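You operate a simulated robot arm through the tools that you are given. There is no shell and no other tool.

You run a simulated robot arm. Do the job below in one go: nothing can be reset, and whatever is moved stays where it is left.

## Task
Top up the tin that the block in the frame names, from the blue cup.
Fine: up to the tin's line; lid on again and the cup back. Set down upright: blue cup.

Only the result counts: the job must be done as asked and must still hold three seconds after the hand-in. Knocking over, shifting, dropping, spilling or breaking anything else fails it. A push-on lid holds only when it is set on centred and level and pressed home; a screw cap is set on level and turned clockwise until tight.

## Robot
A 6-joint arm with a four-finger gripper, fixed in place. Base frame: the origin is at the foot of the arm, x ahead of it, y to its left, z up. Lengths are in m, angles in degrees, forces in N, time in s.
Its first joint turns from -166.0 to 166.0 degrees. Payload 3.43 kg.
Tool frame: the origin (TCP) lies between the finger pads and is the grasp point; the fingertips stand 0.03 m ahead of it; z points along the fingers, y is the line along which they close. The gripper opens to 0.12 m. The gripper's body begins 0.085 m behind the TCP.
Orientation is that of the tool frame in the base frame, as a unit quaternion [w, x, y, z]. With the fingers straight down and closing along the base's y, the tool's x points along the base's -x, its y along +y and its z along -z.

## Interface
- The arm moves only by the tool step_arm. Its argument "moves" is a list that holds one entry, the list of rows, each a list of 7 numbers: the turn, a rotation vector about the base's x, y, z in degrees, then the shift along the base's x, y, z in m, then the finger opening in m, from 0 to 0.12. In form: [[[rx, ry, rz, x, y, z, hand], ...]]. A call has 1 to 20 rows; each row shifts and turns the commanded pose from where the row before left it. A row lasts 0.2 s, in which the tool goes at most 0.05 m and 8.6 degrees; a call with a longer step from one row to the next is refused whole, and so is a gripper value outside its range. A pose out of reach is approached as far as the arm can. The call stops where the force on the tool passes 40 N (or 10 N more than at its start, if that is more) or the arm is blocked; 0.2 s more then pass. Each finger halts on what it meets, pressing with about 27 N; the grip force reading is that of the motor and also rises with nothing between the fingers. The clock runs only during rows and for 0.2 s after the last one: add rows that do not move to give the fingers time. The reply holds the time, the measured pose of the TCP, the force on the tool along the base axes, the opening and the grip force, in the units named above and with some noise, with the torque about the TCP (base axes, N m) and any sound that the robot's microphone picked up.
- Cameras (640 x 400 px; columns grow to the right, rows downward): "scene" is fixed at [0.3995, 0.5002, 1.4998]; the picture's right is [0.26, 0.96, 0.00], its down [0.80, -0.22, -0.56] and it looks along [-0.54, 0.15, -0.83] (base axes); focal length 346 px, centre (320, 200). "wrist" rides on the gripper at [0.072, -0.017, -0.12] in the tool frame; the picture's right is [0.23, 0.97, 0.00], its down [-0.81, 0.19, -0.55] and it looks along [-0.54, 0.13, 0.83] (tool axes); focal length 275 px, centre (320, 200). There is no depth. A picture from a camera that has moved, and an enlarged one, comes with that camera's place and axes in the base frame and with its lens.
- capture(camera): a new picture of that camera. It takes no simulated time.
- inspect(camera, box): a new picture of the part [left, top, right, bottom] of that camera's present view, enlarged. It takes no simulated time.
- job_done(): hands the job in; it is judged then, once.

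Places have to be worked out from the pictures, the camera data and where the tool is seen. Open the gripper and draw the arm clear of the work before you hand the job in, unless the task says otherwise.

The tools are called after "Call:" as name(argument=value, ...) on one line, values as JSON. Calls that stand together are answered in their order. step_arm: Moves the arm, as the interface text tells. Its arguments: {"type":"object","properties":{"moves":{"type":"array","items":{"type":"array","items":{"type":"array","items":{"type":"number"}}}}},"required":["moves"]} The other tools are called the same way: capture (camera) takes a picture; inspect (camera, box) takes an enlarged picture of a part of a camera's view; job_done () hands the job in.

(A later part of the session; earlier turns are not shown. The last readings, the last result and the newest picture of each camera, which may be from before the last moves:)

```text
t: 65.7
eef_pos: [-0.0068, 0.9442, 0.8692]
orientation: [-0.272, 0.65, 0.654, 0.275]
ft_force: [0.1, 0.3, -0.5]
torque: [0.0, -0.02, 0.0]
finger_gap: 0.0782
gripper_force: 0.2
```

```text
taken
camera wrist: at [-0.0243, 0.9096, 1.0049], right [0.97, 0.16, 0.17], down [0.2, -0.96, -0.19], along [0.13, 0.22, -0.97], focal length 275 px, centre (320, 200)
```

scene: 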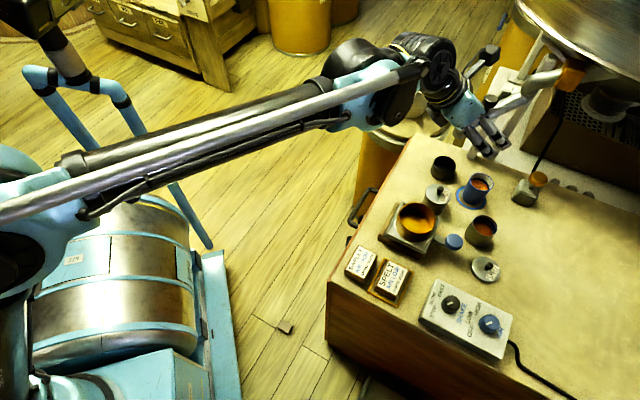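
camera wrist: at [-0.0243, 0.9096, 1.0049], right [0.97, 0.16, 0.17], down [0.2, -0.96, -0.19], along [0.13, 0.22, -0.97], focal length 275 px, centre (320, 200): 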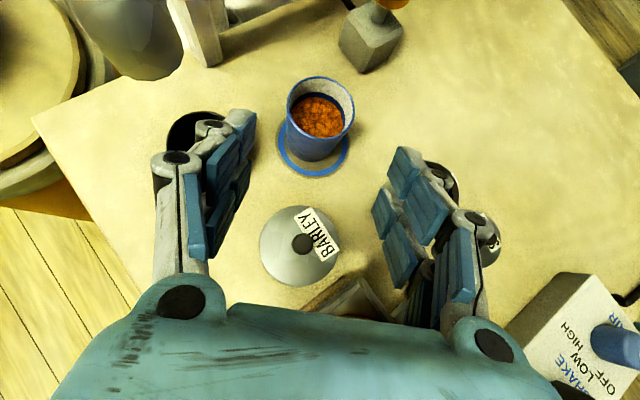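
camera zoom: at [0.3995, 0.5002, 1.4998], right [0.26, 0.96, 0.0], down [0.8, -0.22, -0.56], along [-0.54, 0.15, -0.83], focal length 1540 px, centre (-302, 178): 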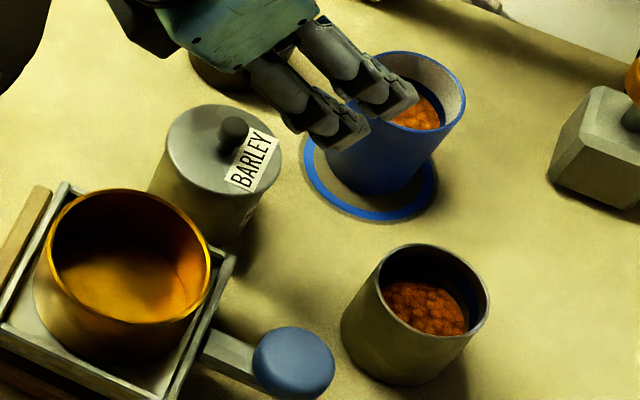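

I re-take the same zoom box as early on, to compare the barley tin's position directly.

Call:
inspect(camera="scene", box=[410, 140, 538, 260])

Call:
inspect(camera="scene", box=[330, 130, 560, 274])

Call:
inspect(camera="wrist", box=[230, 180, 370, 300])

```text
3.33 times, centred on (474, 200) of scene
camera zoom: at [0.3995, 0.5002, 1.4998], right [0.26, 0.96, 0.0], down [0.8, -0.22, -0.56], along [-0.54, 0.15, -0.83], focal length 1155 px, centre (-193, 200)
```

zoom: 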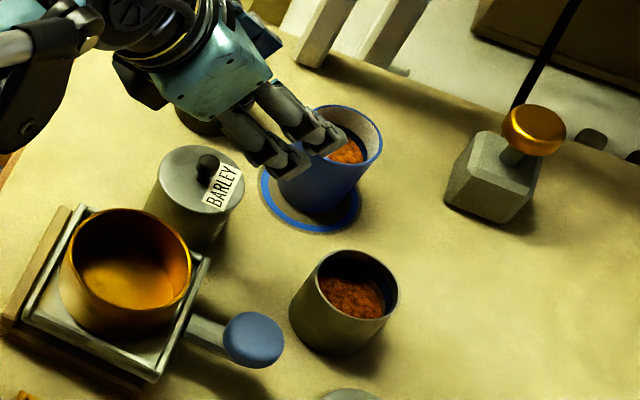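

```text
2.78 times, centred on (445, 202) of scene
camera zoom: at [0.3995, 0.5002, 1.4998], right [0.26, 0.96, 0.0], down [0.8, -0.22, -0.56], along [-0.54, 0.15, -0.83], focal length 962 px, centre (-27, 194)
```

zoom: 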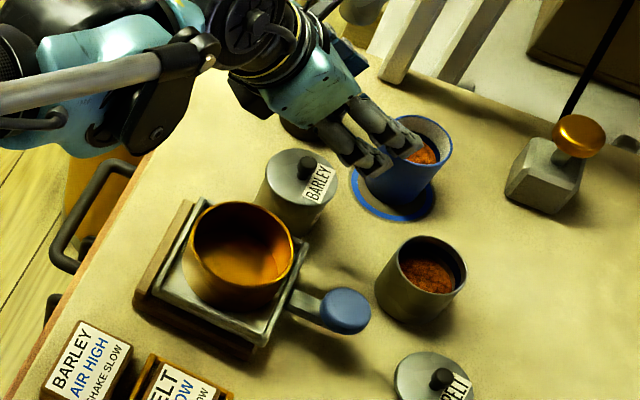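

```text
3.33 times, centred on (300, 240) of wrist
camera zoom: at [-0.0243, 0.9096, 1.0049], right [0.97, 0.16, 0.17], down [0.2, -0.96, -0.19], along [0.13, 0.22, -0.97], focal length 918 px, centre (387, 67)
```

zoom: 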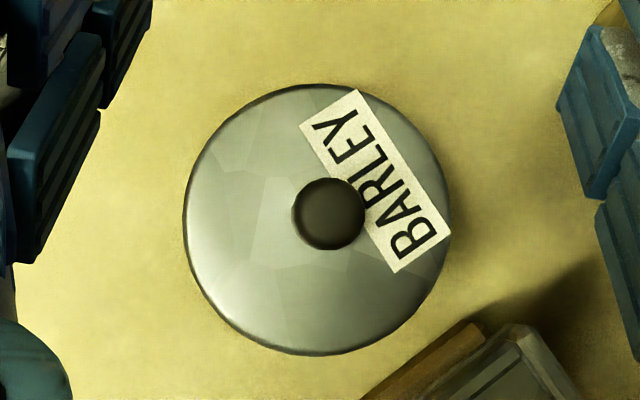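

The barley tin, pan and spelt tin are exactly where they were; only the hand was stopped by the barley knob. A steeper approach of about 35° clears the knob by almost 3 cm, so I set up that pre-grasp and re-measure the cup.

Call:
step_arm(moves=[[[0, 0, 0, 0.001, 0, 0.02, 0.076], [-3.5, 0, 0, 0.001, 0.004, 0.0, 0.076], [-3.5, 0, 0, 0.001, 0.005, 0, 0.076], [-3.4, 0, 0, 0.0, 0.005, -0.005, 0.076], [0, 0, 0, 0, 0, -0.01, 0.076], [0, 0, 0, 0, 0, 0, 0.076], [0, 0, 0, 0, 0, 0, 0.076]]])

Call:
inspect(camera="wrist", box=[200, 20, 440, 220])

```text
t: 67.3
eef_pos: [-0.0019, 0.9591, 0.8734]
orientation: [-0.211, 0.672, 0.677, 0.214]
ft_force: [0.6, 0.1, 0.0]
torque: [0.0, 0.0, 0.02]
finger_gap: 0.0759
gripper_force: 0.1
```

```text
2.00 times, centred on (320, 120) of wrist
camera zoom: at [-0.0208, 0.9478, 1.0132], right [0.97, 0.19, 0.14], down [0.2, -0.98, -0.01], along [0.13, 0.04, -0.99], focal length 551 px, centre (320, 360)
```

zoom: 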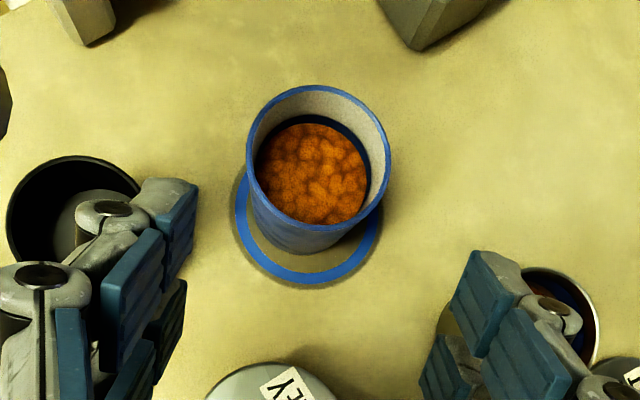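

The cup was nudged about 4 mm in −x by that contact (its top is now at (−0.0077, 1.036); the ring centre is (−0.003, 1.0356)), which I will correct when setting it back. I advance along the 35° axis, stopping short for a check.

Call:
step_arm(moves=[[[0, 0, 0, -0.0047, 0.0, 0, 0.074], [0, 0, 0, 0, 0.011, -0.016, 0.074], [0, 0, 0, 0, 0.011, -0.016, 0.074], [0, 0, 0, 0, 0.011, -0.016, 0.074], [0, 0, 0, 0, 0.011, -0.016, 0.074], [0, 0, 0, 0, 0, 0, 0.074], [0, 0, 0, 0, 0, 0, 0.074]]])

Call:
inspect(camera="wrist", box=[200, 60, 440, 260])

Call:
inspect(camera="scene", box=[400, 130, 520, 220])

```text
t: 68.9
eef_pos: [-0.0065, 1.0015, 0.8091]
orientation: [-0.211, 0.672, 0.676, 0.214]
ft_force: [0.1, 0.5, -0.3]
torque: [-0.01, -0.01, 0.01]
finger_gap: 0.0739
gripper_force: 0.1
```

```text
2.00 times, centred on (320, 160) of wrist
camera zoom: at [-0.0253, 0.9899, 0.9478], right [0.97, 0.19, 0.14], down [0.2, -0.98, -0.01], along [0.13, 0.04, -0.99], focal length 551 px, centre (320, 280)
```

zoom: 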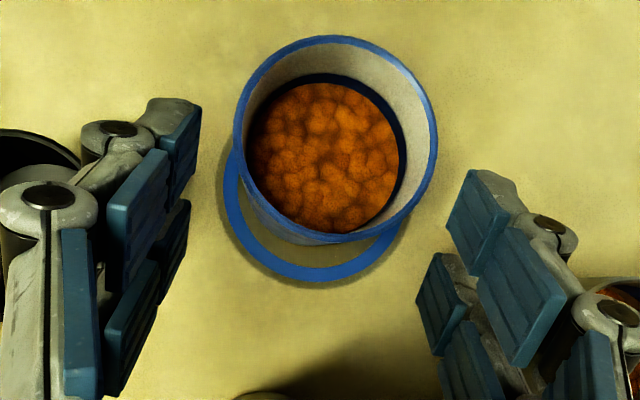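

```text
4.44 times, centred on (460, 175) of scene
camera zoom: at [0.3995, 0.5002, 1.4998], right [0.26, 0.96, 0.0], down [0.8, -0.22, -0.56], along [-0.54, 0.15, -0.83], focal length 1540 px, centre (-302, 311)
```

zoom: 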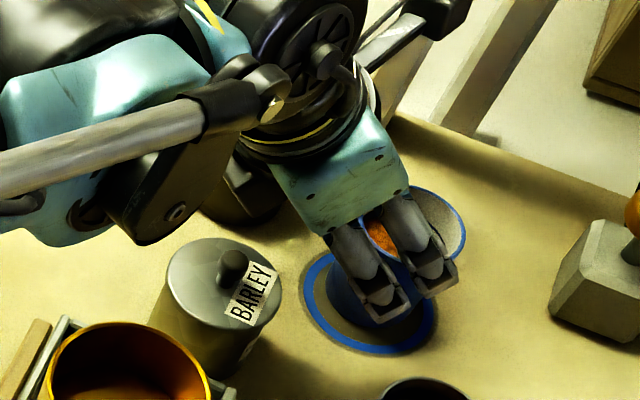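

Aligned: cup rim centre (−0.0079, 1.036), tool x −0.0075, and the wrist is well above the barley knob. I make the final advance in small steps.

Call:
step_arm(moves=[[[0, 0, 0, -0.0004, 0.0075, -0.0105, 0.074], [0, 0, 0, 0, 0.0075, -0.0105, 0.074], [0, 0, 0, 0, 0.007, -0.009, 0.074], [0, 0, 0, 0, 0, 0, 0.074]]])

Call:
inspect(camera="wrist", box=[200, 60, 440, 260])

Call:
inspect(camera="scene", box=[400, 130, 520, 220])

```text
t: 69.9
eef_pos: [-0.0082, 1.0221, 0.778]
orientation: [-0.211, 0.672, 0.677, 0.214]
ft_force: [0.4, 0.2, -0.1]
torque: [-0.01, 0.01, 0.01]
finger_gap: 0.0739
gripper_force: 0.0
```

```text
2.00 times, centred on (320, 160) of wrist
camera zoom: at [-0.0266, 1.0109, 0.9181], right [0.97, 0.19, 0.14], down [0.2, -0.98, -0.01], along [0.13, 0.04, -0.99], focal length 551 px, centre (320, 280)
```

zoom: 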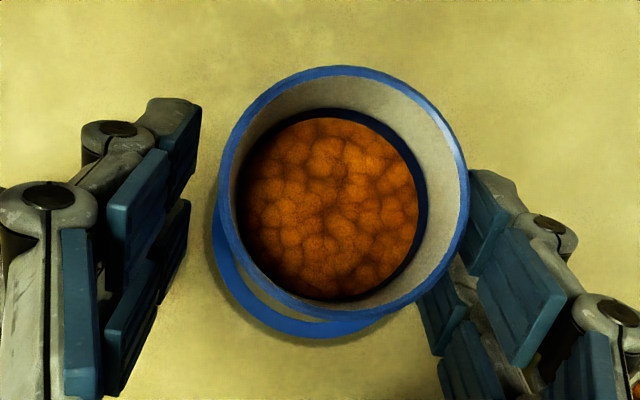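

```text
4.44 times, centred on (460, 175) of scene
camera zoom: at [0.3995, 0.5002, 1.4998], right [0.26, 0.96, 0.0], down [0.8, -0.22, -0.56], along [-0.54, 0.15, -0.83], focal length 1540 px, centre (-302, 311)
```

zoom: 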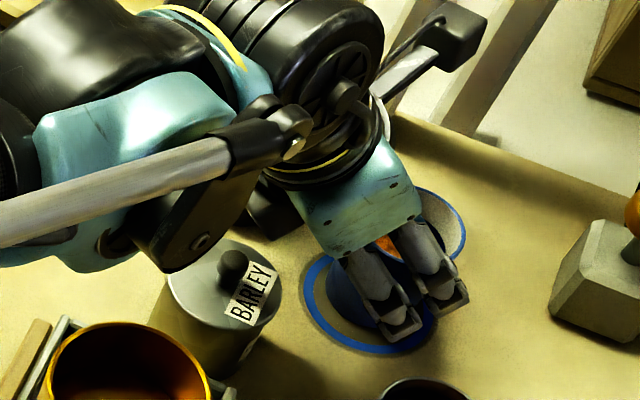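

Still free and centred. I take the last ~1 cm step and then close on the cup.

Call:
step_arm(moves=[[[0, 0, 0, 0, 0.004, -0.004, 0.074], [0, 0, 0, 0, 0.003, -0.004, 0.074], [0, 0, 0, 0, 0, 0, 0.074]]])

Call:
inspect(camera="wrist", box=[200, 60, 440, 260])

```text
t: 70.7
eef_pos: [-0.0082, 1.0296, 0.7706]
orientation: [-0.211, 0.672, 0.677, 0.214]
ft_force: [-0.4, 0.2, -0.1]
torque: [-0.01, 0.02, -0.02]
finger_gap: 0.0742
gripper_force: 0.0
```

```text
2.00 times, centred on (320, 160) of wrist
camera zoom: at [-0.0259, 1.0195, 0.9103], right [0.97, 0.19, 0.14], down [0.2, -0.98, -0.01], along [0.13, 0.04, -0.99], focal length 551 px, centre (320, 280)
```

zoom: 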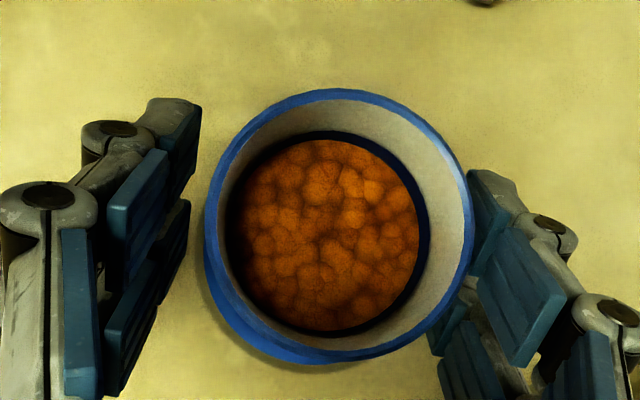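

Everything is clear, so I close the fingers gradually on the cup.

Call:
step_arm(moves=[[[0, 0, 0, 0, 0, 0, 0.068], [0, 0, 0, 0, 0, 0, 0.064], [0, 0, 0, 0, 0, 0, 0.06], [0, 0, 0, 0, 0, 0, 0.056], [0, 0, 0, 0, 0, 0, 0.052], [0, 0, 0, 0, 0, 0, 0.048], [0, 0, 0, 0, 0, 0, 0.04], [0, 0, 0, 0, 0, 0, 0.04]]])

Call:
inspect(camera="wrist", box=[200, 60, 440, 260])

```text
t: 72.5
eef_pos: [-0.0082, 1.0305, 0.7702]
orientation: [-0.212, 0.672, 0.677, 0.214]
ft_force: [-1.3, -0.3, 3.2]
torque: [0.07, 0.1, 0.02]
finger_gap: 0.0561
gripper_force: 26.6
```

```text
2.00 times, centred on (320, 160) of wrist
camera zoom: at [-0.0261, 1.0193, 0.9105], right [0.97, 0.19, 0.14], down [0.2, -0.98, -0.01], along [0.13, 0.04, -0.99], focal length 551 px, centre (320, 280)
```

zoom: 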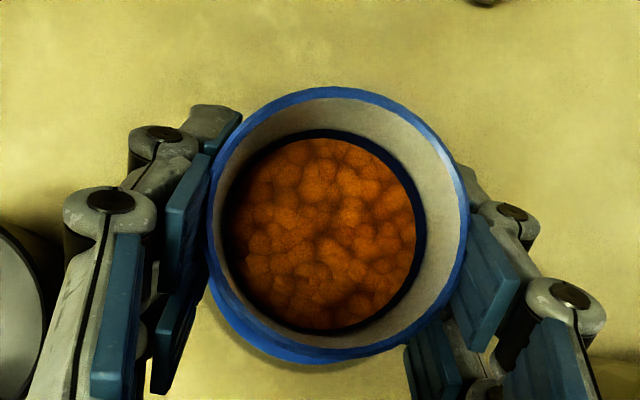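

The cup is gripped (56 mm, 27 N). I lift slowly, straight up first and then with a drift toward +x.

Call:
step_arm(moves=[[[0, 0, 0, 0, 0, 0.003, 0.04], [0, 0, 0, 0, 0, 0.004, 0.04], [0, 0, 0, 0, 0, 0.006, 0.04], [0, 0, 0, 0, 0, 0.008, 0.04], [0, 0, 0, 0, 0, 0.008, 0.04], [0, 0, 0, 0, 0, 0, 0.04]]])

Call:
inspect(camera="scene", box=[400, 130, 520, 220])

Call:
inspect(camera="wrist", box=[200, 60, 440, 260])

```text
t: 73.9
eef_pos: [-0.0076, 1.031, 0.8002]
orientation: [-0.212, 0.672, 0.677, 0.214]
ft_force: [-0.5, 0.7, -1.6]
torque: [-0.01, 0.04, -0.01]
finger_gap: 0.0559
gripper_force: 27.5
```

```text
4.44 times, centred on (460, 175) of scene
camera zoom: at [0.3995, 0.5002, 1.4998], right [0.26, 0.96, 0.0], down [0.8, -0.22, -0.56], along [-0.54, 0.15, -0.83], focal length 1540 px, centre (-302, 311)
```

zoom: 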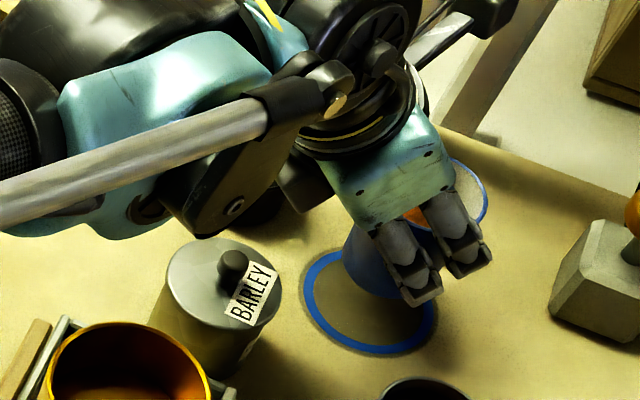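

```text
2.00 times, centred on (320, 160) of wrist
camera zoom: at [-0.0259, 1.0197, 0.9402], right [0.97, 0.19, 0.14], down [0.2, -0.98, -0.01], along [0.13, 0.04, -0.99], focal length 551 px, centre (320, 280)
```

zoom: 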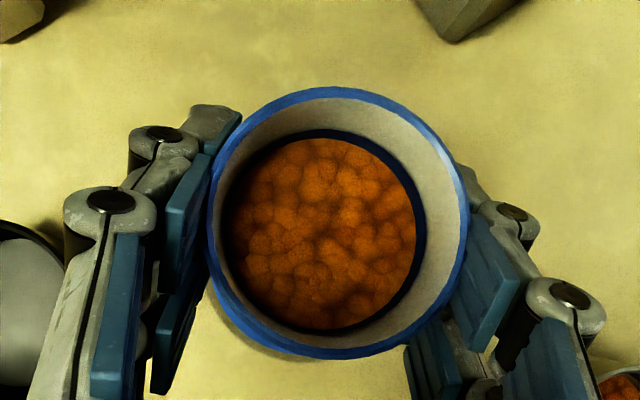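

The cup is lifted and stable. I raise it to z≈0.865 and carry it gently toward the tin, staying upright.

Call:
step_arm(moves=[[[0, 0, 0, 0, 0, 0.006, 0.04], [0, 0, 0, 0, 0, 0.01, 0.04], [0, 0, 0, 0.001, 0, 0.01, 0.04], [0, 0, 0, 0.003, -0.002, 0.01, 0.04], [0, 0, 0, 0.004, -0.003, 0.01, 0.04], [0, 0, 0, 0.006, -0.005, 0.01, 0.04], [0, 0, 0, 0.008, -0.007, 0.006, 0.04], [0, 0, 0, 0.009, -0.008, 0.002, 0.04], [0, 0, 0, 0.01, -0.008, 0, 0.04], [0, 0, 0, 0.01, -0.008, 0, 0.04], [0, 0, 0, 0.01, -0.008, 0, 0.04], [0, 0, 0, 0.009, -0.007, 0, 0.04], [0, 0, 0, 0.007, -0.006, 0, 0.04], [0, 0, 0, 0.0045, -0.004, 0, 0.04], [0, 0, 0, 0, 0, 0, 0.04], [0, 0, 0, 0, 0, 0, 0.04]]])

Call:
capture(camera="wrist")

Call:
inspect(camera="scene", box=[410, 140, 538, 260])

```text
t: 77.3
eef_pos: [0.0724, 0.9641, 0.8645]
orientation: [-0.211, 0.672, 0.677, 0.214]
ft_force: [0.1, -0.2, -1.0]
torque: [0.0, 0.0, -0.03]
finger_gap: 0.056
gripper_force: 26.8
```

```text
taken
camera wrist: at [0.0544, 0.953, 1.0044], right [0.97, 0.19, 0.14], down [0.2, -0.98, -0.01], along [0.13, 0.04, -0.99], focal length 275 px, centre (320, 200)
```

wrist: 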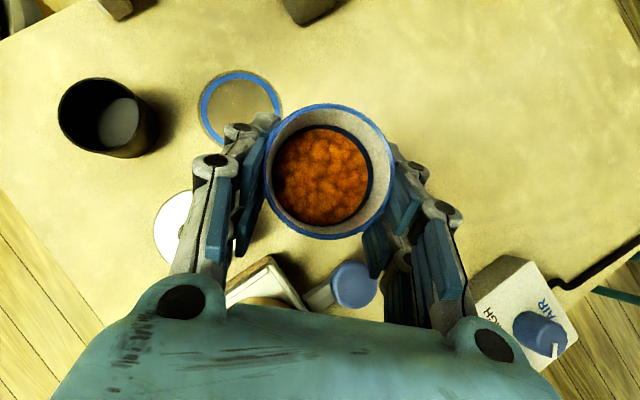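

```text
3.33 times, centred on (474, 200) of scene
camera zoom: at [0.3995, 0.5002, 1.4998], right [0.26, 0.96, 0.0], down [0.8, -0.22, -0.56], along [-0.54, 0.15, -0.83], focal length 1155 px, centre (-193, 200)
```

zoom: 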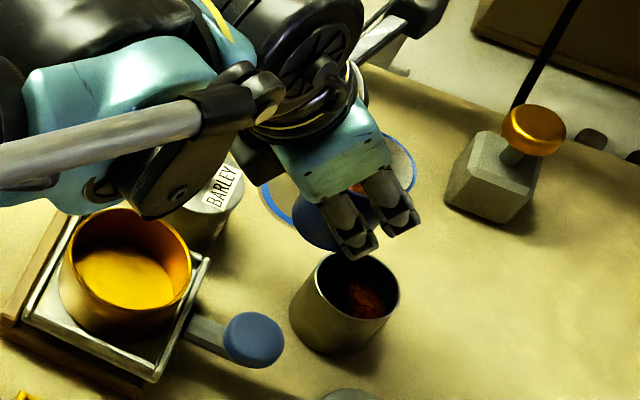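

The pose matches the plan. The grain sits about 28 mm below the cup rim, so flow should start at around 45° or more. I begin tilting toward the tin (axis (−0.5, 0.866, 0)), first to 30°.

Call:
step_arm(moves=[[[-2.5, 4.33, 0, -0.0006, -0.0005, -0.0046, 0.04], [-2.5, 4.33, 0, -0.0006, -0.0005, -0.0046, 0.04], [-2.5, 4.33, 0, -0.0006, -0.0005, -0.0046, 0.04], [-2.5, 4.33, 0, -0.0006, -0.0005, -0.0046, 0.04], [-2.5, 4.33, 0, -0.0006, -0.0005, -0.0046, 0.04], [-2.5, 4.33, 0, -0.0006, -0.0005, -0.0046, 0.04], [0, 0, 0, 0, 0, 0, 0.04]]])

Call:
capture(camera="wrist")

Call:
inspect(camera="scene", box=[430, 160, 540, 260])

```text
t: 78.9
eef_pos: [0.0694, 0.961, 0.8362]
orientation: [-0.268, 0.724, 0.634, -0.032]
ft_force: [-0.4, 0.4, -0.7]
torque: [0.0, 0.0, 0.02]
finger_gap: 0.0562
gripper_force: 27.1
```

```text
taken
camera wrist: at [0.1145, 0.9869, 0.9677], right [0.92, 0.17, -0.35], down [0.23, -0.96, 0.15], along [-0.31, -0.22, -0.92], focal length 275 px, centre (320, 200)
```

wrist: 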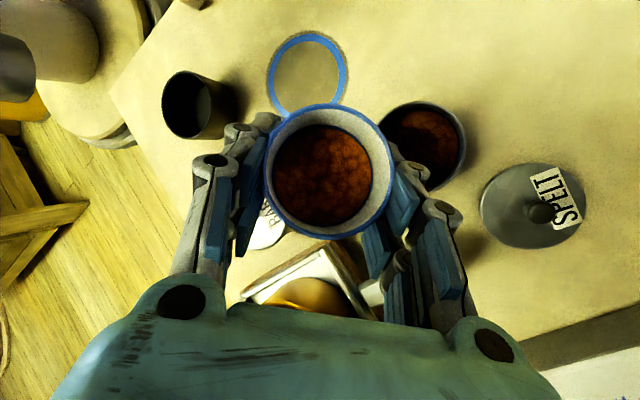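

```text
4.00 times, centred on (485, 210) of scene
camera zoom: at [0.3995, 0.5002, 1.4998], right [0.26, 0.96, 0.0], down [0.8, -0.22, -0.56], along [-0.54, 0.15, -0.83], focal length 1386 px, centre (-340, 160)
```

zoom: 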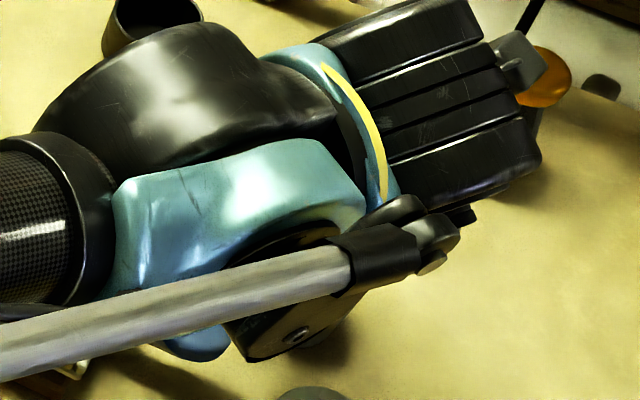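

At 30° there is no flow yet, the pose is as planned, and the wrist camera sees the tin behind the lip. I tilt on to 45°.

Call:
step_arm(moves=[[[-2.5, 4.33, 0, -0.0003, -0.0002, 0, 0.04], [-2.5, 4.33, 0, -0.0002, -0.0001, 0, 0.04], [-2.5, 4.33, 0, 0, 0, 0, 0.04], [0, 0, 0, 0, 0, 0, 0.04]]])

Call:
capture(camera="wrist")

Call:
capture(camera="scene")

```text
t: 79.9
eef_pos: [0.069, 0.9622, 0.8377]
orientation: [-0.291, 0.732, 0.597, -0.154]
ft_force: [0.3, -0.2, -0.2]
torque: [0.0, -0.03, -0.01]
finger_gap: 0.0561
gripper_force: 27.3
```

```text
taken
camera wrist: at [0.1415, 1.0028, 0.9507], right [0.82, 0.1, -0.57], down [0.27, -0.94, 0.22], along [-0.51, -0.33, -0.79], focal length 275 px, centre (320, 200)
```

wrist: 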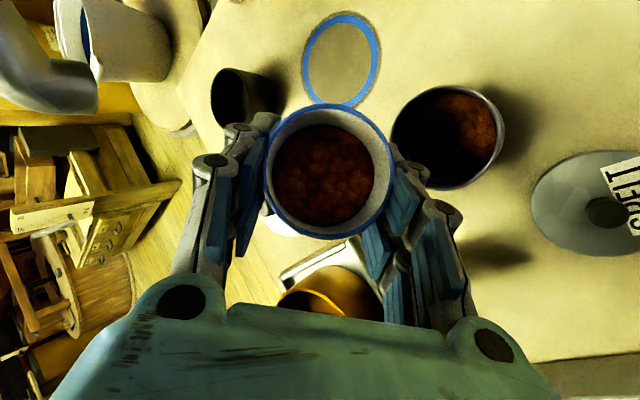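

```text
taken
```

scene: 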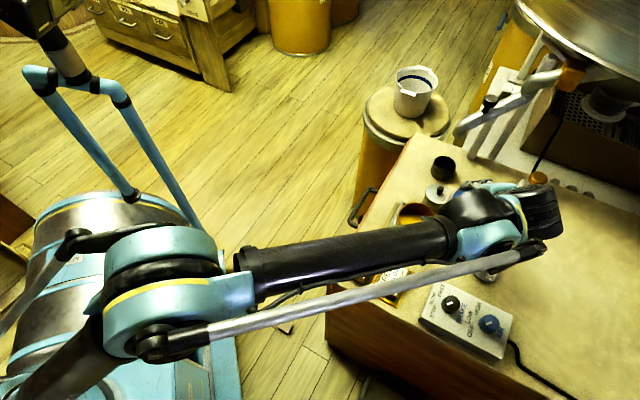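

No flow at 45° yet; the lip's plumb point lies inside the tin mouth, about 1.3 cm short of centre. I go on in 5° steps, shifting slightly forward, and check after each.

Call:
step_arm(moves=[[[-2.5, 4.33, 0, 0.0018, 0.0011, 0.0017, 0.04], [0, 0, 0, 0, 0, 0, 0.04]]])

Call:
inspect(camera="wrist", box=[240, 60, 540, 260])

Call:
step_arm(moves=[[[-2.5, 4.33, 0, 0.0018, 0.0011, 0.0017, 0.04], [0, 0, 0, 0, 0, 0, 0.04]]])

Call:
inspect(camera="wrist", box=[240, 60, 540, 260])

```text
t: 80.5
eef_pos: [0.0716, 0.9629, 0.84]
orientation: [-0.297, 0.732, 0.581, -0.195]
ft_force: [-0.3, 1.1, -1.6]
torque: [-0.02, -0.03, 0.03]
finger_gap: 0.056
gripper_force: 26.8
```

```text
2.00 times, centred on (390, 160) of wrist
camera zoom: at [0.1521, 1.0085, 0.9447], right [0.77, 0.08, -0.63], down [0.29, -0.93, 0.24], along [-0.57, -0.37, -0.74], focal length 551 px, centre (180, 280)
```

zoom: 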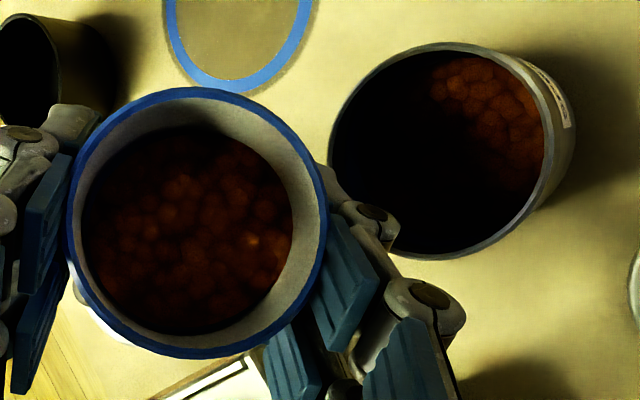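

```text
t: 81.1
eef_pos: [0.0731, 0.965, 0.8405]
orientation: [-0.303, 0.73, 0.566, -0.235]
ft_force: [0.5, 0.6, -2.2]
torque: [0.02, -0.01, 0.01]
finger_gap: 0.056
gripper_force: 27.1
```

```text
2.00 times, centred on (390, 160) of wrist
camera zoom: at [0.1614, 1.0146, 0.937], right [0.72, 0.05, -0.69], down [0.31, -0.92, 0.26], along [-0.62, -0.4, -0.68], focal length 551 px, centre (180, 280)
```

zoom: 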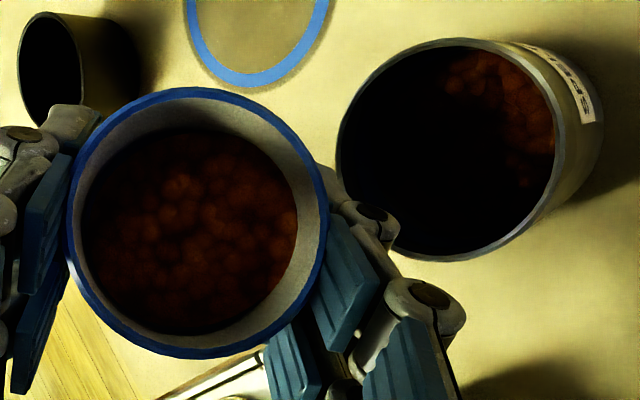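

The grain surface in the cup is just beginning to shift at 55°. I continue to 60° and then 65°, checking each.

Call:
step_arm(moves=[[[-2.5, 4.33, 0, 0.0016, 0.001, 0.0018, 0.04], [0, 0, 0, 0, 0, 0, 0.04]]])

Call:
inspect(camera="wrist", box=[240, 60, 540, 260])

```text
t: 81.7
eef_pos: [0.0754, 0.9639, 0.8408]
orientation: [-0.308, 0.727, 0.548, -0.276]
ft_force: [-0.3, 0.1, -1.5]
torque: [-0.03, 0.02, 0.01]
finger_gap: 0.0558
gripper_force: 27.0
```

```text
2.00 times, centred on (390, 160) of wrist
camera zoom: at [0.1702, 1.019, 0.9291], right [0.67, 0.02, -0.74], down [0.33, -0.9, 0.27], along [-0.67, -0.43, -0.61], focal length 551 px, centre (180, 280)
```

zoom: 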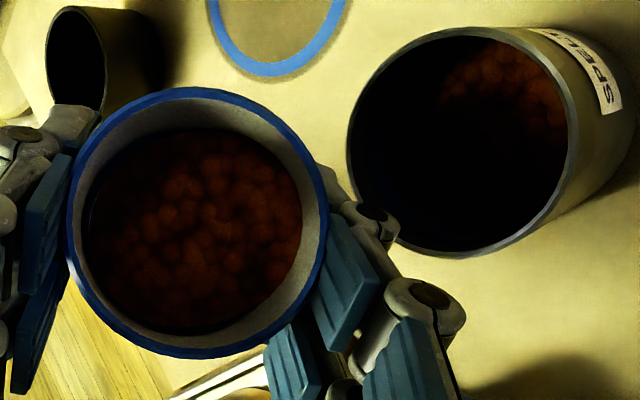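

At 60° the grain is shifting toward the lip but not over it yet. I continue to 65°.

Call:
step_arm(moves=[[[-2.5, 4.33, 0, 0.0016, 0.001, 0.0022, 0.04], [0, 0, 0, 0, 0, 0, 0.04]]])

Call:
inspect(camera="wrist", box=[240, 60, 540, 260])

```text
t: 82.3
eef_pos: [0.0754, 0.9645, 0.8435]
orientation: [-0.313, 0.723, 0.53, -0.315]
ft_force: [-0.2, 0.0, -1.0]
torque: [0.0, -0.02, -0.03]
finger_gap: 0.056
gripper_force: 27.0
```

```text
2.00 times, centred on (390, 160) of wrist
camera zoom: at [0.1781, 1.0234, 0.9218], right [0.61, -0.01, -0.79], down [0.35, -0.89, 0.29], along [-0.71, -0.45, -0.54], focal length 551 px, centre (180, 280)
```

zoom: 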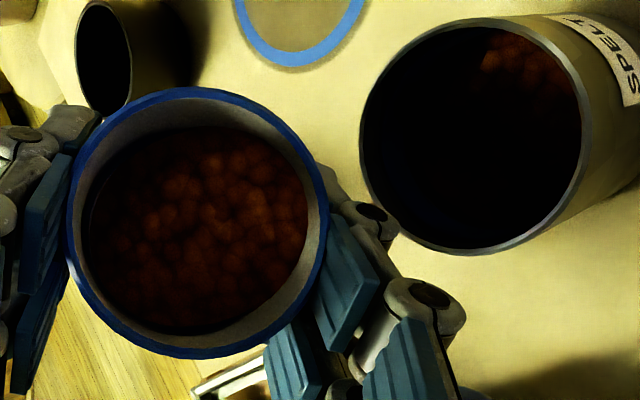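

Still holding at 65°. I continue to 70°; the lip plumb is about 7 mm short of the tin centre.

Call:
step_arm(moves=[[[-2.5, 4.33, 0, 0.0016, 0.0009, 0.0018, 0.04], [0, 0, 0, 0, 0, 0, 0.04]]])

Call:
inspect(camera="wrist", box=[240, 60, 540, 260])

```text
t: 82.9
eef_pos: [0.0774, 0.9674, 0.8462]
orientation: [-0.317, 0.717, 0.511, -0.353]
ft_force: [0.7, -0.1, -1.6]
torque: [0.0, 0.0, -0.03]
finger_gap: 0.056
gripper_force: 27.5
```

```text
2.00 times, centred on (390, 160) of wrist
camera zoom: at [0.1855, 1.0276, 0.9127], right [0.55, -0.05, -0.83], down [0.37, -0.88, 0.3], along [-0.75, -0.47, -0.46], focal length 551 px, centre (180, 280)
```

zoom: 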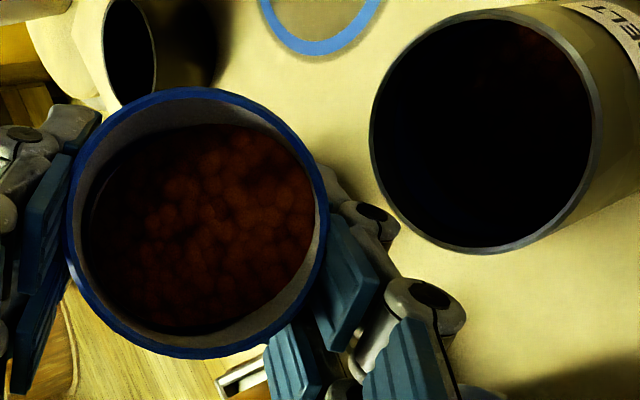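

The grain edge is close to the lip now at 70°. I continue in 3° steps.

Call:
step_arm(moves=[[[-1.5, 2.6, 0, 0.001, 0.0005, 0.001, 0.04], [0, 0, 0, 0, 0, 0, 0.04]]])

Call:
inspect(camera="wrist", box=[240, 60, 540, 260])

```text
t: 83.5
eef_pos: [0.0797, 0.967, 0.8462]
orientation: [-0.318, 0.713, 0.5, -0.375]
ft_force: [-0.6, -0.2, -1.6]
torque: [0.04, -0.02, 0.01]
finger_gap: 0.0561
gripper_force: 26.7
```

```text
2.00 times, centred on (390, 160) of wrist
camera zoom: at [0.1895, 1.0297, 0.9069], right [0.51, -0.07, -0.86], down [0.38, -0.87, 0.3], along [-0.77, -0.48, -0.42], focal length 551 px, centre (180, 280)
```

zoom: 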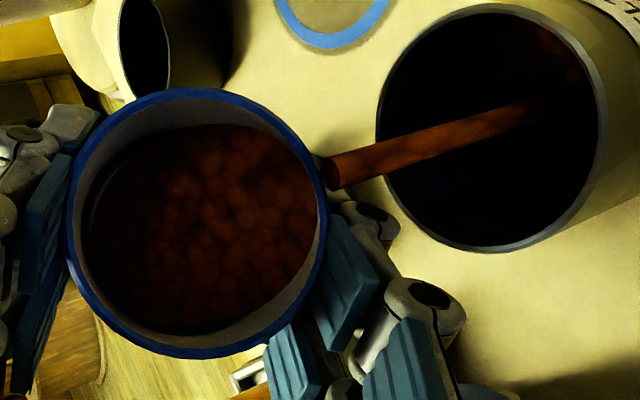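

A stream is now running from the lip into the tin, well inside the mouth. I hold the tilt for a short moment and look again.

Call:
step_arm(moves=[[[0, 0, 0, 0, 0, 0, 0.04]]])

Call:
inspect(camera="wrist", box=[240, 60, 540, 260])

Call:
capture(camera="scene")

```text
t: 83.9
eef_pos: [0.0791, 0.9673, 0.8478]
orientation: [-0.318, 0.714, 0.499, -0.375]
ft_force: [-0.7, -0.4, -0.8]
torque: [0.0, -0.02, -0.04]
finger_gap: 0.0562
gripper_force: 27.3
```

```text
2.00 times, centred on (390, 160) of wrist
camera zoom: at [0.1894, 1.0296, 0.907], right [0.51, -0.07, -0.86], down [0.38, -0.87, 0.3], along [-0.77, -0.48, -0.42], focal length 551 px, centre (180, 280)
```

zoom: 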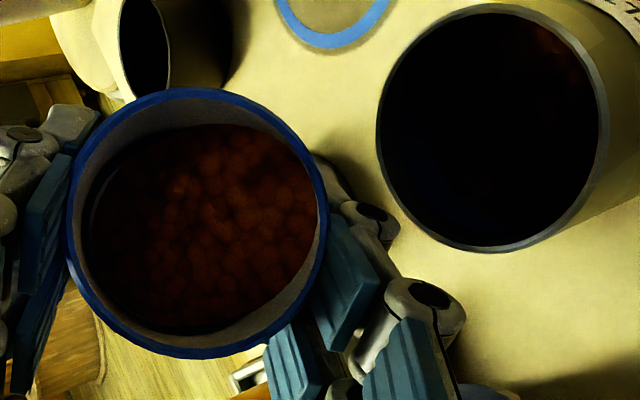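

```text
taken
```

scene: 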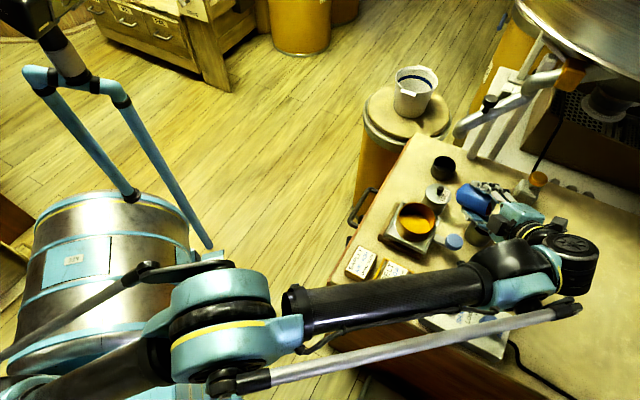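

The flow stopped on its own, so the angle controls the amount. The fixed camera may see the tin now; I zoom there.

Call:
inspect(camera="scene", box=[450, 170, 550, 255])

Call:
inspect(camera="wrist", box=[420, 55, 560, 190])

```text
4.71 times, centred on (500, 212) of scene
camera zoom: at [0.3995, 0.5002, 1.4998], right [0.26, 0.96, 0.0], down [0.8, -0.22, -0.56], along [-0.54, 0.15, -0.83], focal length 1630 px, centre (-527, 141)
```

zoom: 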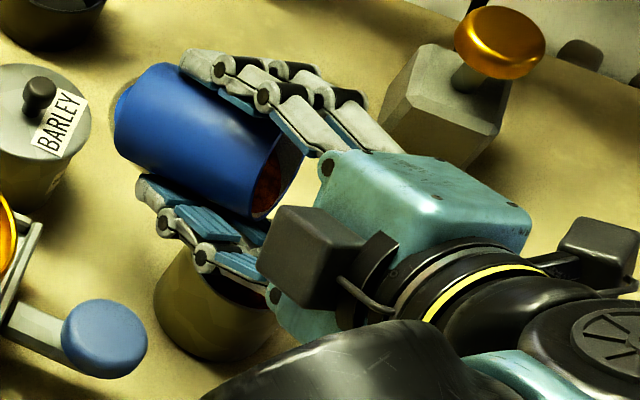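

```text
2.96 times, centred on (490, 122) of wrist
camera zoom: at [0.1894, 1.0296, 0.907], right [0.51, -0.07, -0.86], down [0.38, -0.87, 0.3], along [-0.77, -0.48, -0.42], focal length 816 px, centre (-184, 430)
```

zoom: 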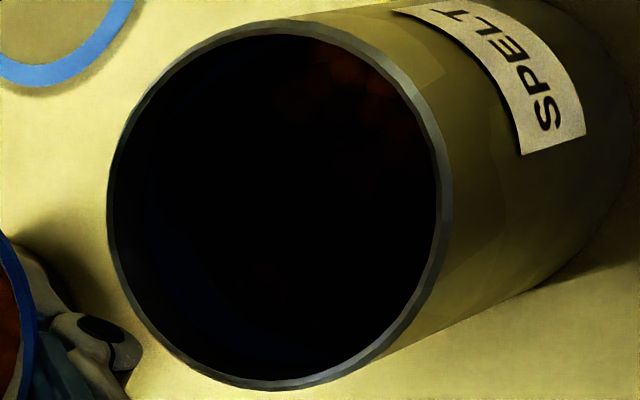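

Fixed-camera view confirms the geometry is clear, with the fingers above the tin. From the onset at ~72° I estimate about 1 mm of rise in the tin per further degree, so I ease on to 80° in small steps.

Call:
step_arm(moves=[[[-0.875, 1.516, 0, 0.0007, 0.0004, 0.0009, 0.04], [0, 0, 0, 0, 0, 0, 0.04], [-0.875, 1.516, 0, 0.0007, 0.0004, 0.0009, 0.04], [0, 0, 0, 0, 0, 0, 0.04], [-0.875, 1.516, 0, 0.0007, 0.0004, 0.0009, 0.04], [0, 0, 0, 0, 0, 0, 0.04], [-0.875, 1.516, 0, 0.0007, 0.0004, 0.0009, 0.04]]])

Call:
inspect(camera="wrist", box=[240, 40, 560, 260])

Call:
inspect(camera="scene", box=[450, 170, 550, 255])

```text
t: 85.5
eef_pos: [0.0822, 0.9688, 0.8506]
orientation: [-0.322, 0.701, 0.47, -0.428]
ft_force: [0.9, -0.2, -0.7]
torque: [0.0, -0.01, -0.01]
finger_gap: 0.0559
gripper_force: 27.3
```

```text
1.82 times, centred on (400, 150) of wrist
camera zoom: at [0.1973, 1.0353, 0.8945], right [0.42, -0.13, -0.9], down [0.42, -0.85, 0.31], along [-0.81, -0.51, -0.3], focal length 500 px, centre (174, 291)
```

zoom: 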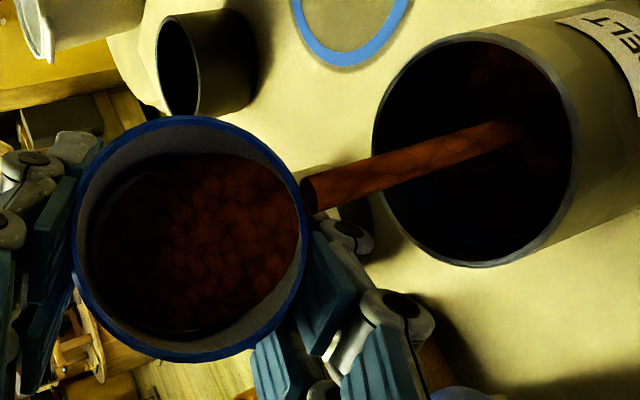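

```text
4.71 times, centred on (500, 212) of scene
camera zoom: at [0.3995, 0.5002, 1.4998], right [0.26, 0.96, 0.0], down [0.8, -0.22, -0.56], along [-0.54, 0.15, -0.83], focal length 1630 px, centre (-527, 141)
```

zoom: 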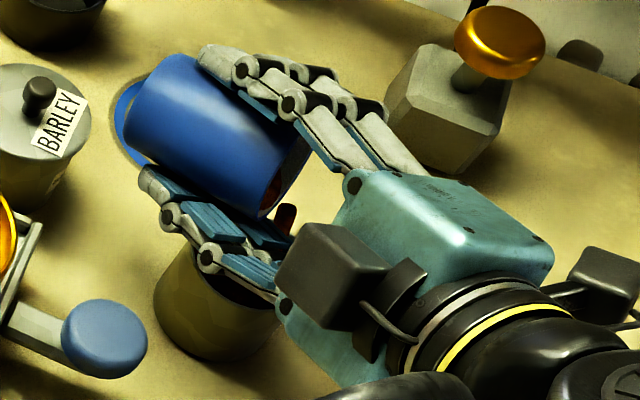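

It is still streaming at 80°, landing inside the tin. By estimate this settles well below the limit, so I let it finish and then check the flow.

Call:
step_arm(moves=[[[0, 0, 0, 0, 0, 0, 0.04]]])

Call:
inspect(camera="wrist", box=[240, 40, 560, 260])

```text
t: 85.9
eef_pos: [0.0815, 0.9697, 0.8495]
orientation: [-0.323, 0.702, 0.47, -0.427]
ft_force: [-0.8, 0.9, -1.5]
torque: [0.0, -0.02, -0.06]
finger_gap: 0.0558
gripper_force: 26.7
```

```text
1.82 times, centred on (400, 150) of wrist
camera zoom: at [0.1974, 1.0353, 0.8943], right [0.42, -0.13, -0.9], down [0.42, -0.85, 0.31], along [-0.81, -0.51, -0.3], focal length 500 px, centre (174, 291)
```

zoom: 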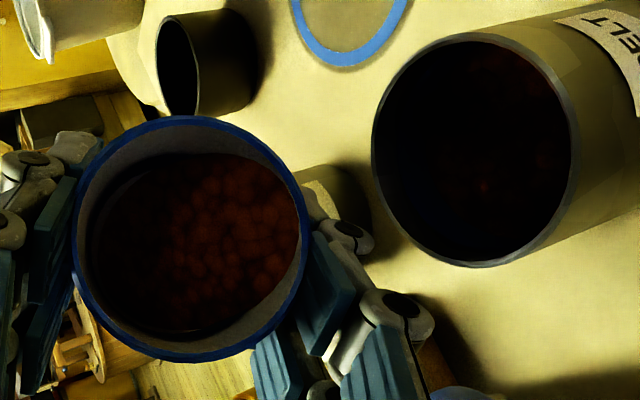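

The stream has stopped. I tilt back to about 45°, where the wrist camera can see into the tin, to judge the level.

Call:
step_arm(moves=[[[3.5, -6.06, 0, -0.0026, -0.0014, -0.0018, 0.04], [3.5, -6.06, 0, -0.0026, -0.0014, -0.0018, 0.04], [3.5, -6.06, 0, -0.0026, -0.0014, -0.0018, 0.04], [3.5, -6.06, 0, -0.0026, -0.0014, -0.0018, 0.04], [3.5, -6.06, 0, -0.0026, -0.0014, -0.0018, 0.04], [3.5, -6.06, 0, -0.002, -0.001, 0.0, 0.04], [3.5, -6.06, 0, -0.002, -0.001, 0.005, 0.04], [0, 0, 0, 0, 0, 0, 0.04]]])

Call:
inspect(camera="wrist", box=[360, 50, 520, 200])

Call:
capture(camera="wrist")

```text
t: 87.7
eef_pos: [0.0622, 0.9588, 0.8459]
orientation: [-0.269, 0.725, 0.632, -0.04]
ft_force: [0.0, 0.0, -1.3]
torque: [0.0, 0.01, -0.02]
finger_gap: 0.0557
gripper_force: 27.3
```

```text
2.67 times, centred on (440, 125) of wrist
camera zoom: at [0.1105, 0.9859, 0.9765], right [0.92, 0.16, -0.36], down [0.23, -0.96, 0.16], along [-0.32, -0.23, -0.92], focal length 734 px, centre (0, 400)
```

zoom: 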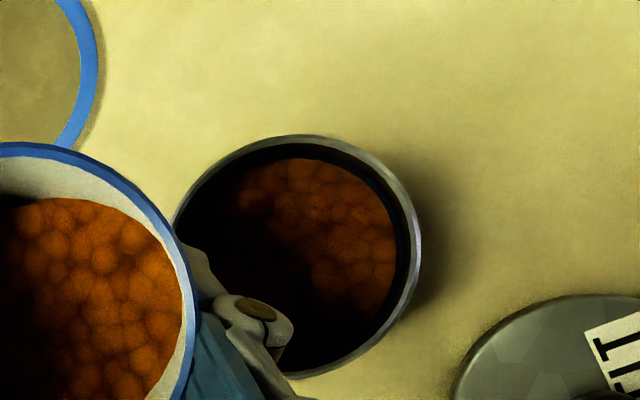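

```text
taken
camera wrist: at [0.1105, 0.9859, 0.9765], right [0.92, 0.16, -0.36], down [0.23, -0.96, 0.16], along [-0.32, -0.23, -0.92], focal length 275 px, centre (320, 200)
```

wrist: 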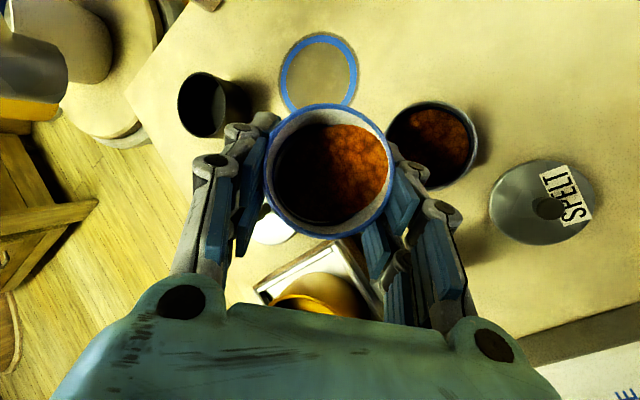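

The grain in the tin has risen noticeably. I return the cup upright and back off a little so the fixed camera has a clean oblique view of the band.

Call:
step_arm(moves=[[[3.9, -6.7, 0, -0.004, 0.004, 0.008, 0.04], [3.9, -6.7, 0, -0.006, 0.006, 0.008, 0.04], [3.9, -6.7, 0, -0.008, 0.008, 0.008, 0.04], [3.8, -6.6, 0, -0.008, 0.008, 0.004, 0.04], [0, 0, 0, -0.006, 0.004, 0, 0.04], [0, 0, 0, 0, 0, 0, 0.04]]])

Call:
inspect(camera="scene", box=[465, 208, 500, 240])

Call:
capture(camera="wrist")

```text
t: 89.1
eef_pos: [0.0331, 0.9916, 0.8739]
orientation: [-0.212, 0.672, 0.677, 0.213]
ft_force: [0.0, 0.6, -0.9]
torque: [-0.02, -0.02, -0.01]
finger_gap: 0.0561
gripper_force: 27.1
```

```text
12.50 times, centred on (482, 224) of scene
camera zoom: at [0.3995, 0.5002, 1.4998], right [0.26, 0.96, 0.0], down [0.8, -0.22, -0.56], along [-0.54, 0.15, -0.83], focal length 4330 px, centre (-1711, -100)
```

zoom: 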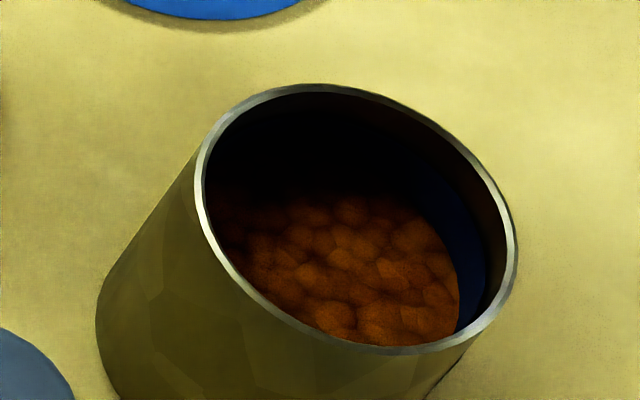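

```text
taken
camera wrist: at [0.0151, 0.9802, 1.0132], right [0.97, 0.19, 0.14], down [0.2, -0.98, -0.01], along [0.13, 0.04, -0.99], focal length 275 px, centre (320, 200)
```

wrist: 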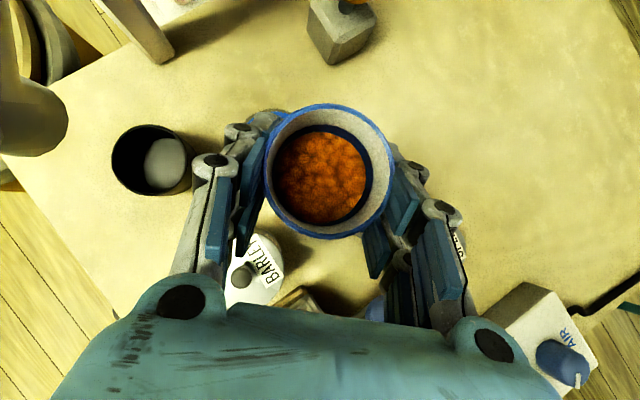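

The grain has now reached the lower edge of the blue band (a rise of ~6.5 mm, as the estimate predicted). I pour a second time, aiming for the middle of the band, so the cup goes back over the tin and tilts to 45° first.

Call:
step_arm(moves=[[[0, 0, 0, 0.008, -0.006, -0.001, 0.04], [0, 0, 0, 0.011, -0.008, -0.002, 0.04], [0, 0, 0, 0.011, -0.008, -0.003, 0.04], [0, 0, 0, 0.009, -0.0066, -0.003, 0.04], [-2.5, 4.33, 0, -0.0006, -0.0005, -0.0046, 0.04], [-2.5, 4.33, 0, -0.0006, -0.0005, -0.0046, 0.04], [-2.5, 4.33, 0, -0.0006, -0.0005, -0.0046, 0.04], [-2.5, 4.33, 0, -0.0006, -0.0005, -0.0046, 0.04], [-2.5, 4.33, 0, -0.0006, -0.0005, -0.0046, 0.04], [-2.5, 4.33, 0, -0.0006, -0.0005, -0.0046, 0.04], [-2.5, 4.33, 0, -0.0003, -0.0002, 0, 0.04], [-2.5, 4.33, 0, -0.0002, -0.0001, 0, 0.04], [-2.5, 4.33, 0, 0, 0, 0, 0.04], [0, 0, 0, 0, 0, 0, 0.04]]])

Call:
capture(camera="wrist")

```text
t: 92.1
eef_pos: [0.0673, 0.9569, 0.8386]
orientation: [-0.292, 0.732, 0.595, -0.156]
ft_force: [1.0, -0.5, -0.8]
torque: [-0.02, -0.02, -0.02]
finger_gap: 0.0557
gripper_force: 27.2
```

```text
taken
camera wrist: at [0.1406, 0.9985, 0.9506], right [0.82, 0.1, -0.57], down [0.27, -0.94, 0.22], along [-0.51, -0.33, -0.79], focal length 275 px, centre (320, 200)
```

wrist: 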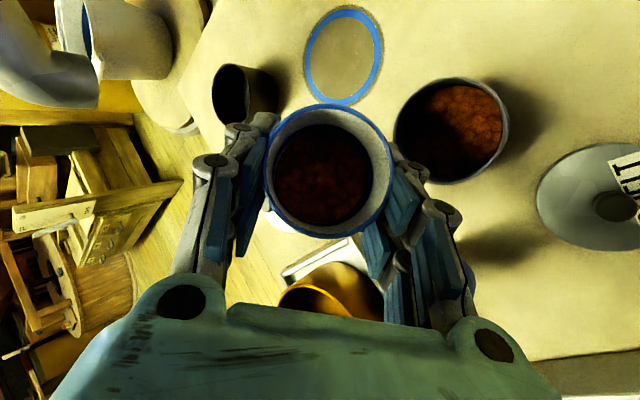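

The pose is 4 mm low in y compared with the first pour, so I correct that while tilting to 78°.

Call:
step_arm(moves=[[[-2.5, 4.33, 0, 0.0021, 0.0025, 0.0017, 0.04], [-2.5, 4.33, 0, 0.0021, 0.0025, 0.0017, 0.04], [-2.5, 4.33, 0, 0.0021, 0.0025, 0.0017, 0.04], [-2.5, 4.33, 0, 0.0016, 0.001, 0.0022, 0.04], [-2.5, 4.33, 0, 0.0016, 0.0009, 0.0018, 0.04], [-1.5, 2.6, 0, 0.001, 0.0005, 0.001, 0.04], [-1.25, 2.165, 0, 0.001, 0.0006, 0.0012, 0.04], [-1.25, 2.165, 0, 0.001, 0.0006, 0.0012, 0.04], [0, 0, 0, 0, 0, 0, 0.04]]])

Call:
inspect(camera="wrist", box=[240, 40, 560, 260])

```text
t: 94.1
eef_pos: [0.0803, 0.9692, 0.851]
orientation: [-0.322, 0.705, 0.476, -0.415]
ft_force: [-0.7, 0.6, -1.3]
torque: [0.02, -0.05, -0.02]
finger_gap: 0.0556
gripper_force: 27.1
```

```text
1.82 times, centred on (400, 150) of wrist
camera zoom: at [0.1944, 1.0337, 0.9002], right [0.44, -0.11, -0.89], down [0.41, -0.86, 0.31], along [-0.8, -0.5, -0.33], focal length 500 px, centre (174, 291)
```

zoom: 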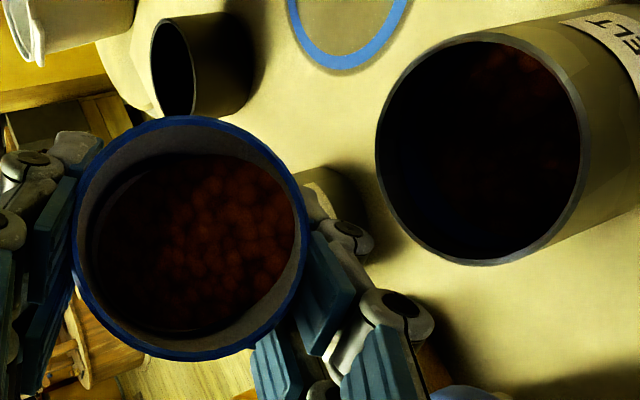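

No flow at 78°, as expected after the first pour. I ease on in 2° steps to 84°.

Call:
step_arm(moves=[[[-1, 1.732, 0, 0.0008, 0.0005, 0.001, 0.04], [0, 0, 0, 0, 0, 0, 0.04], [-1, 1.732, 0, 0.0008, 0.0005, 0.001, 0.04], [0, 0, 0, 0, 0, 0, 0.04], [-1, 1.732, 0, 0.0008, 0.0005, 0.001, 0.04], [0, 0, 0, 0, 0, 0, 0.04]]])

Call:
inspect(camera="wrist", box=[240, 40, 560, 260])

Call:
inspect(camera="scene", box=[450, 170, 550, 255])

```text
t: 95.5
eef_pos: [0.0815, 0.9731, 0.853]
orientation: [-0.324, 0.694, 0.452, -0.457]
ft_force: [-0.2, 0.1, -2.1]
torque: [0.04, 0.01, -0.05]
finger_gap: 0.0556
gripper_force: 27.0
```

```text
1.82 times, centred on (400, 150) of wrist
camera zoom: at [0.2005, 1.0385, 0.8883], right [0.36, -0.16, -0.92], down [0.44, -0.84, 0.32], along [-0.82, -0.51, -0.23], focal length 500 px, centre (174, 291)
```

zoom: 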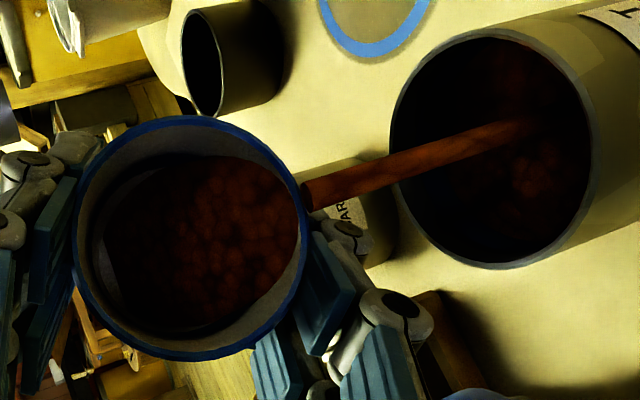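

```text
4.71 times, centred on (500, 212) of scene
camera zoom: at [0.3995, 0.5002, 1.4998], right [0.26, 0.96, 0.0], down [0.8, -0.22, -0.56], along [-0.54, 0.15, -0.83], focal length 1630 px, centre (-527, 141)
```

zoom: 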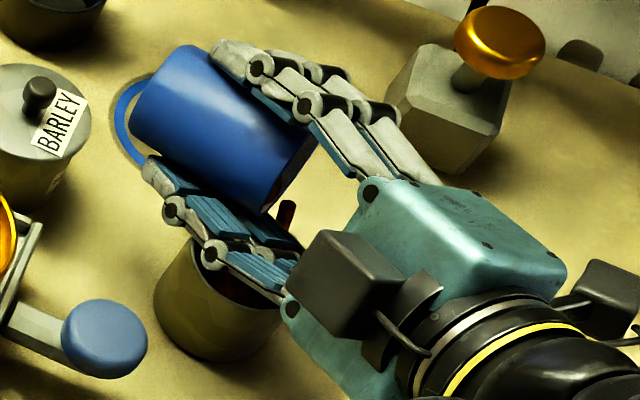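

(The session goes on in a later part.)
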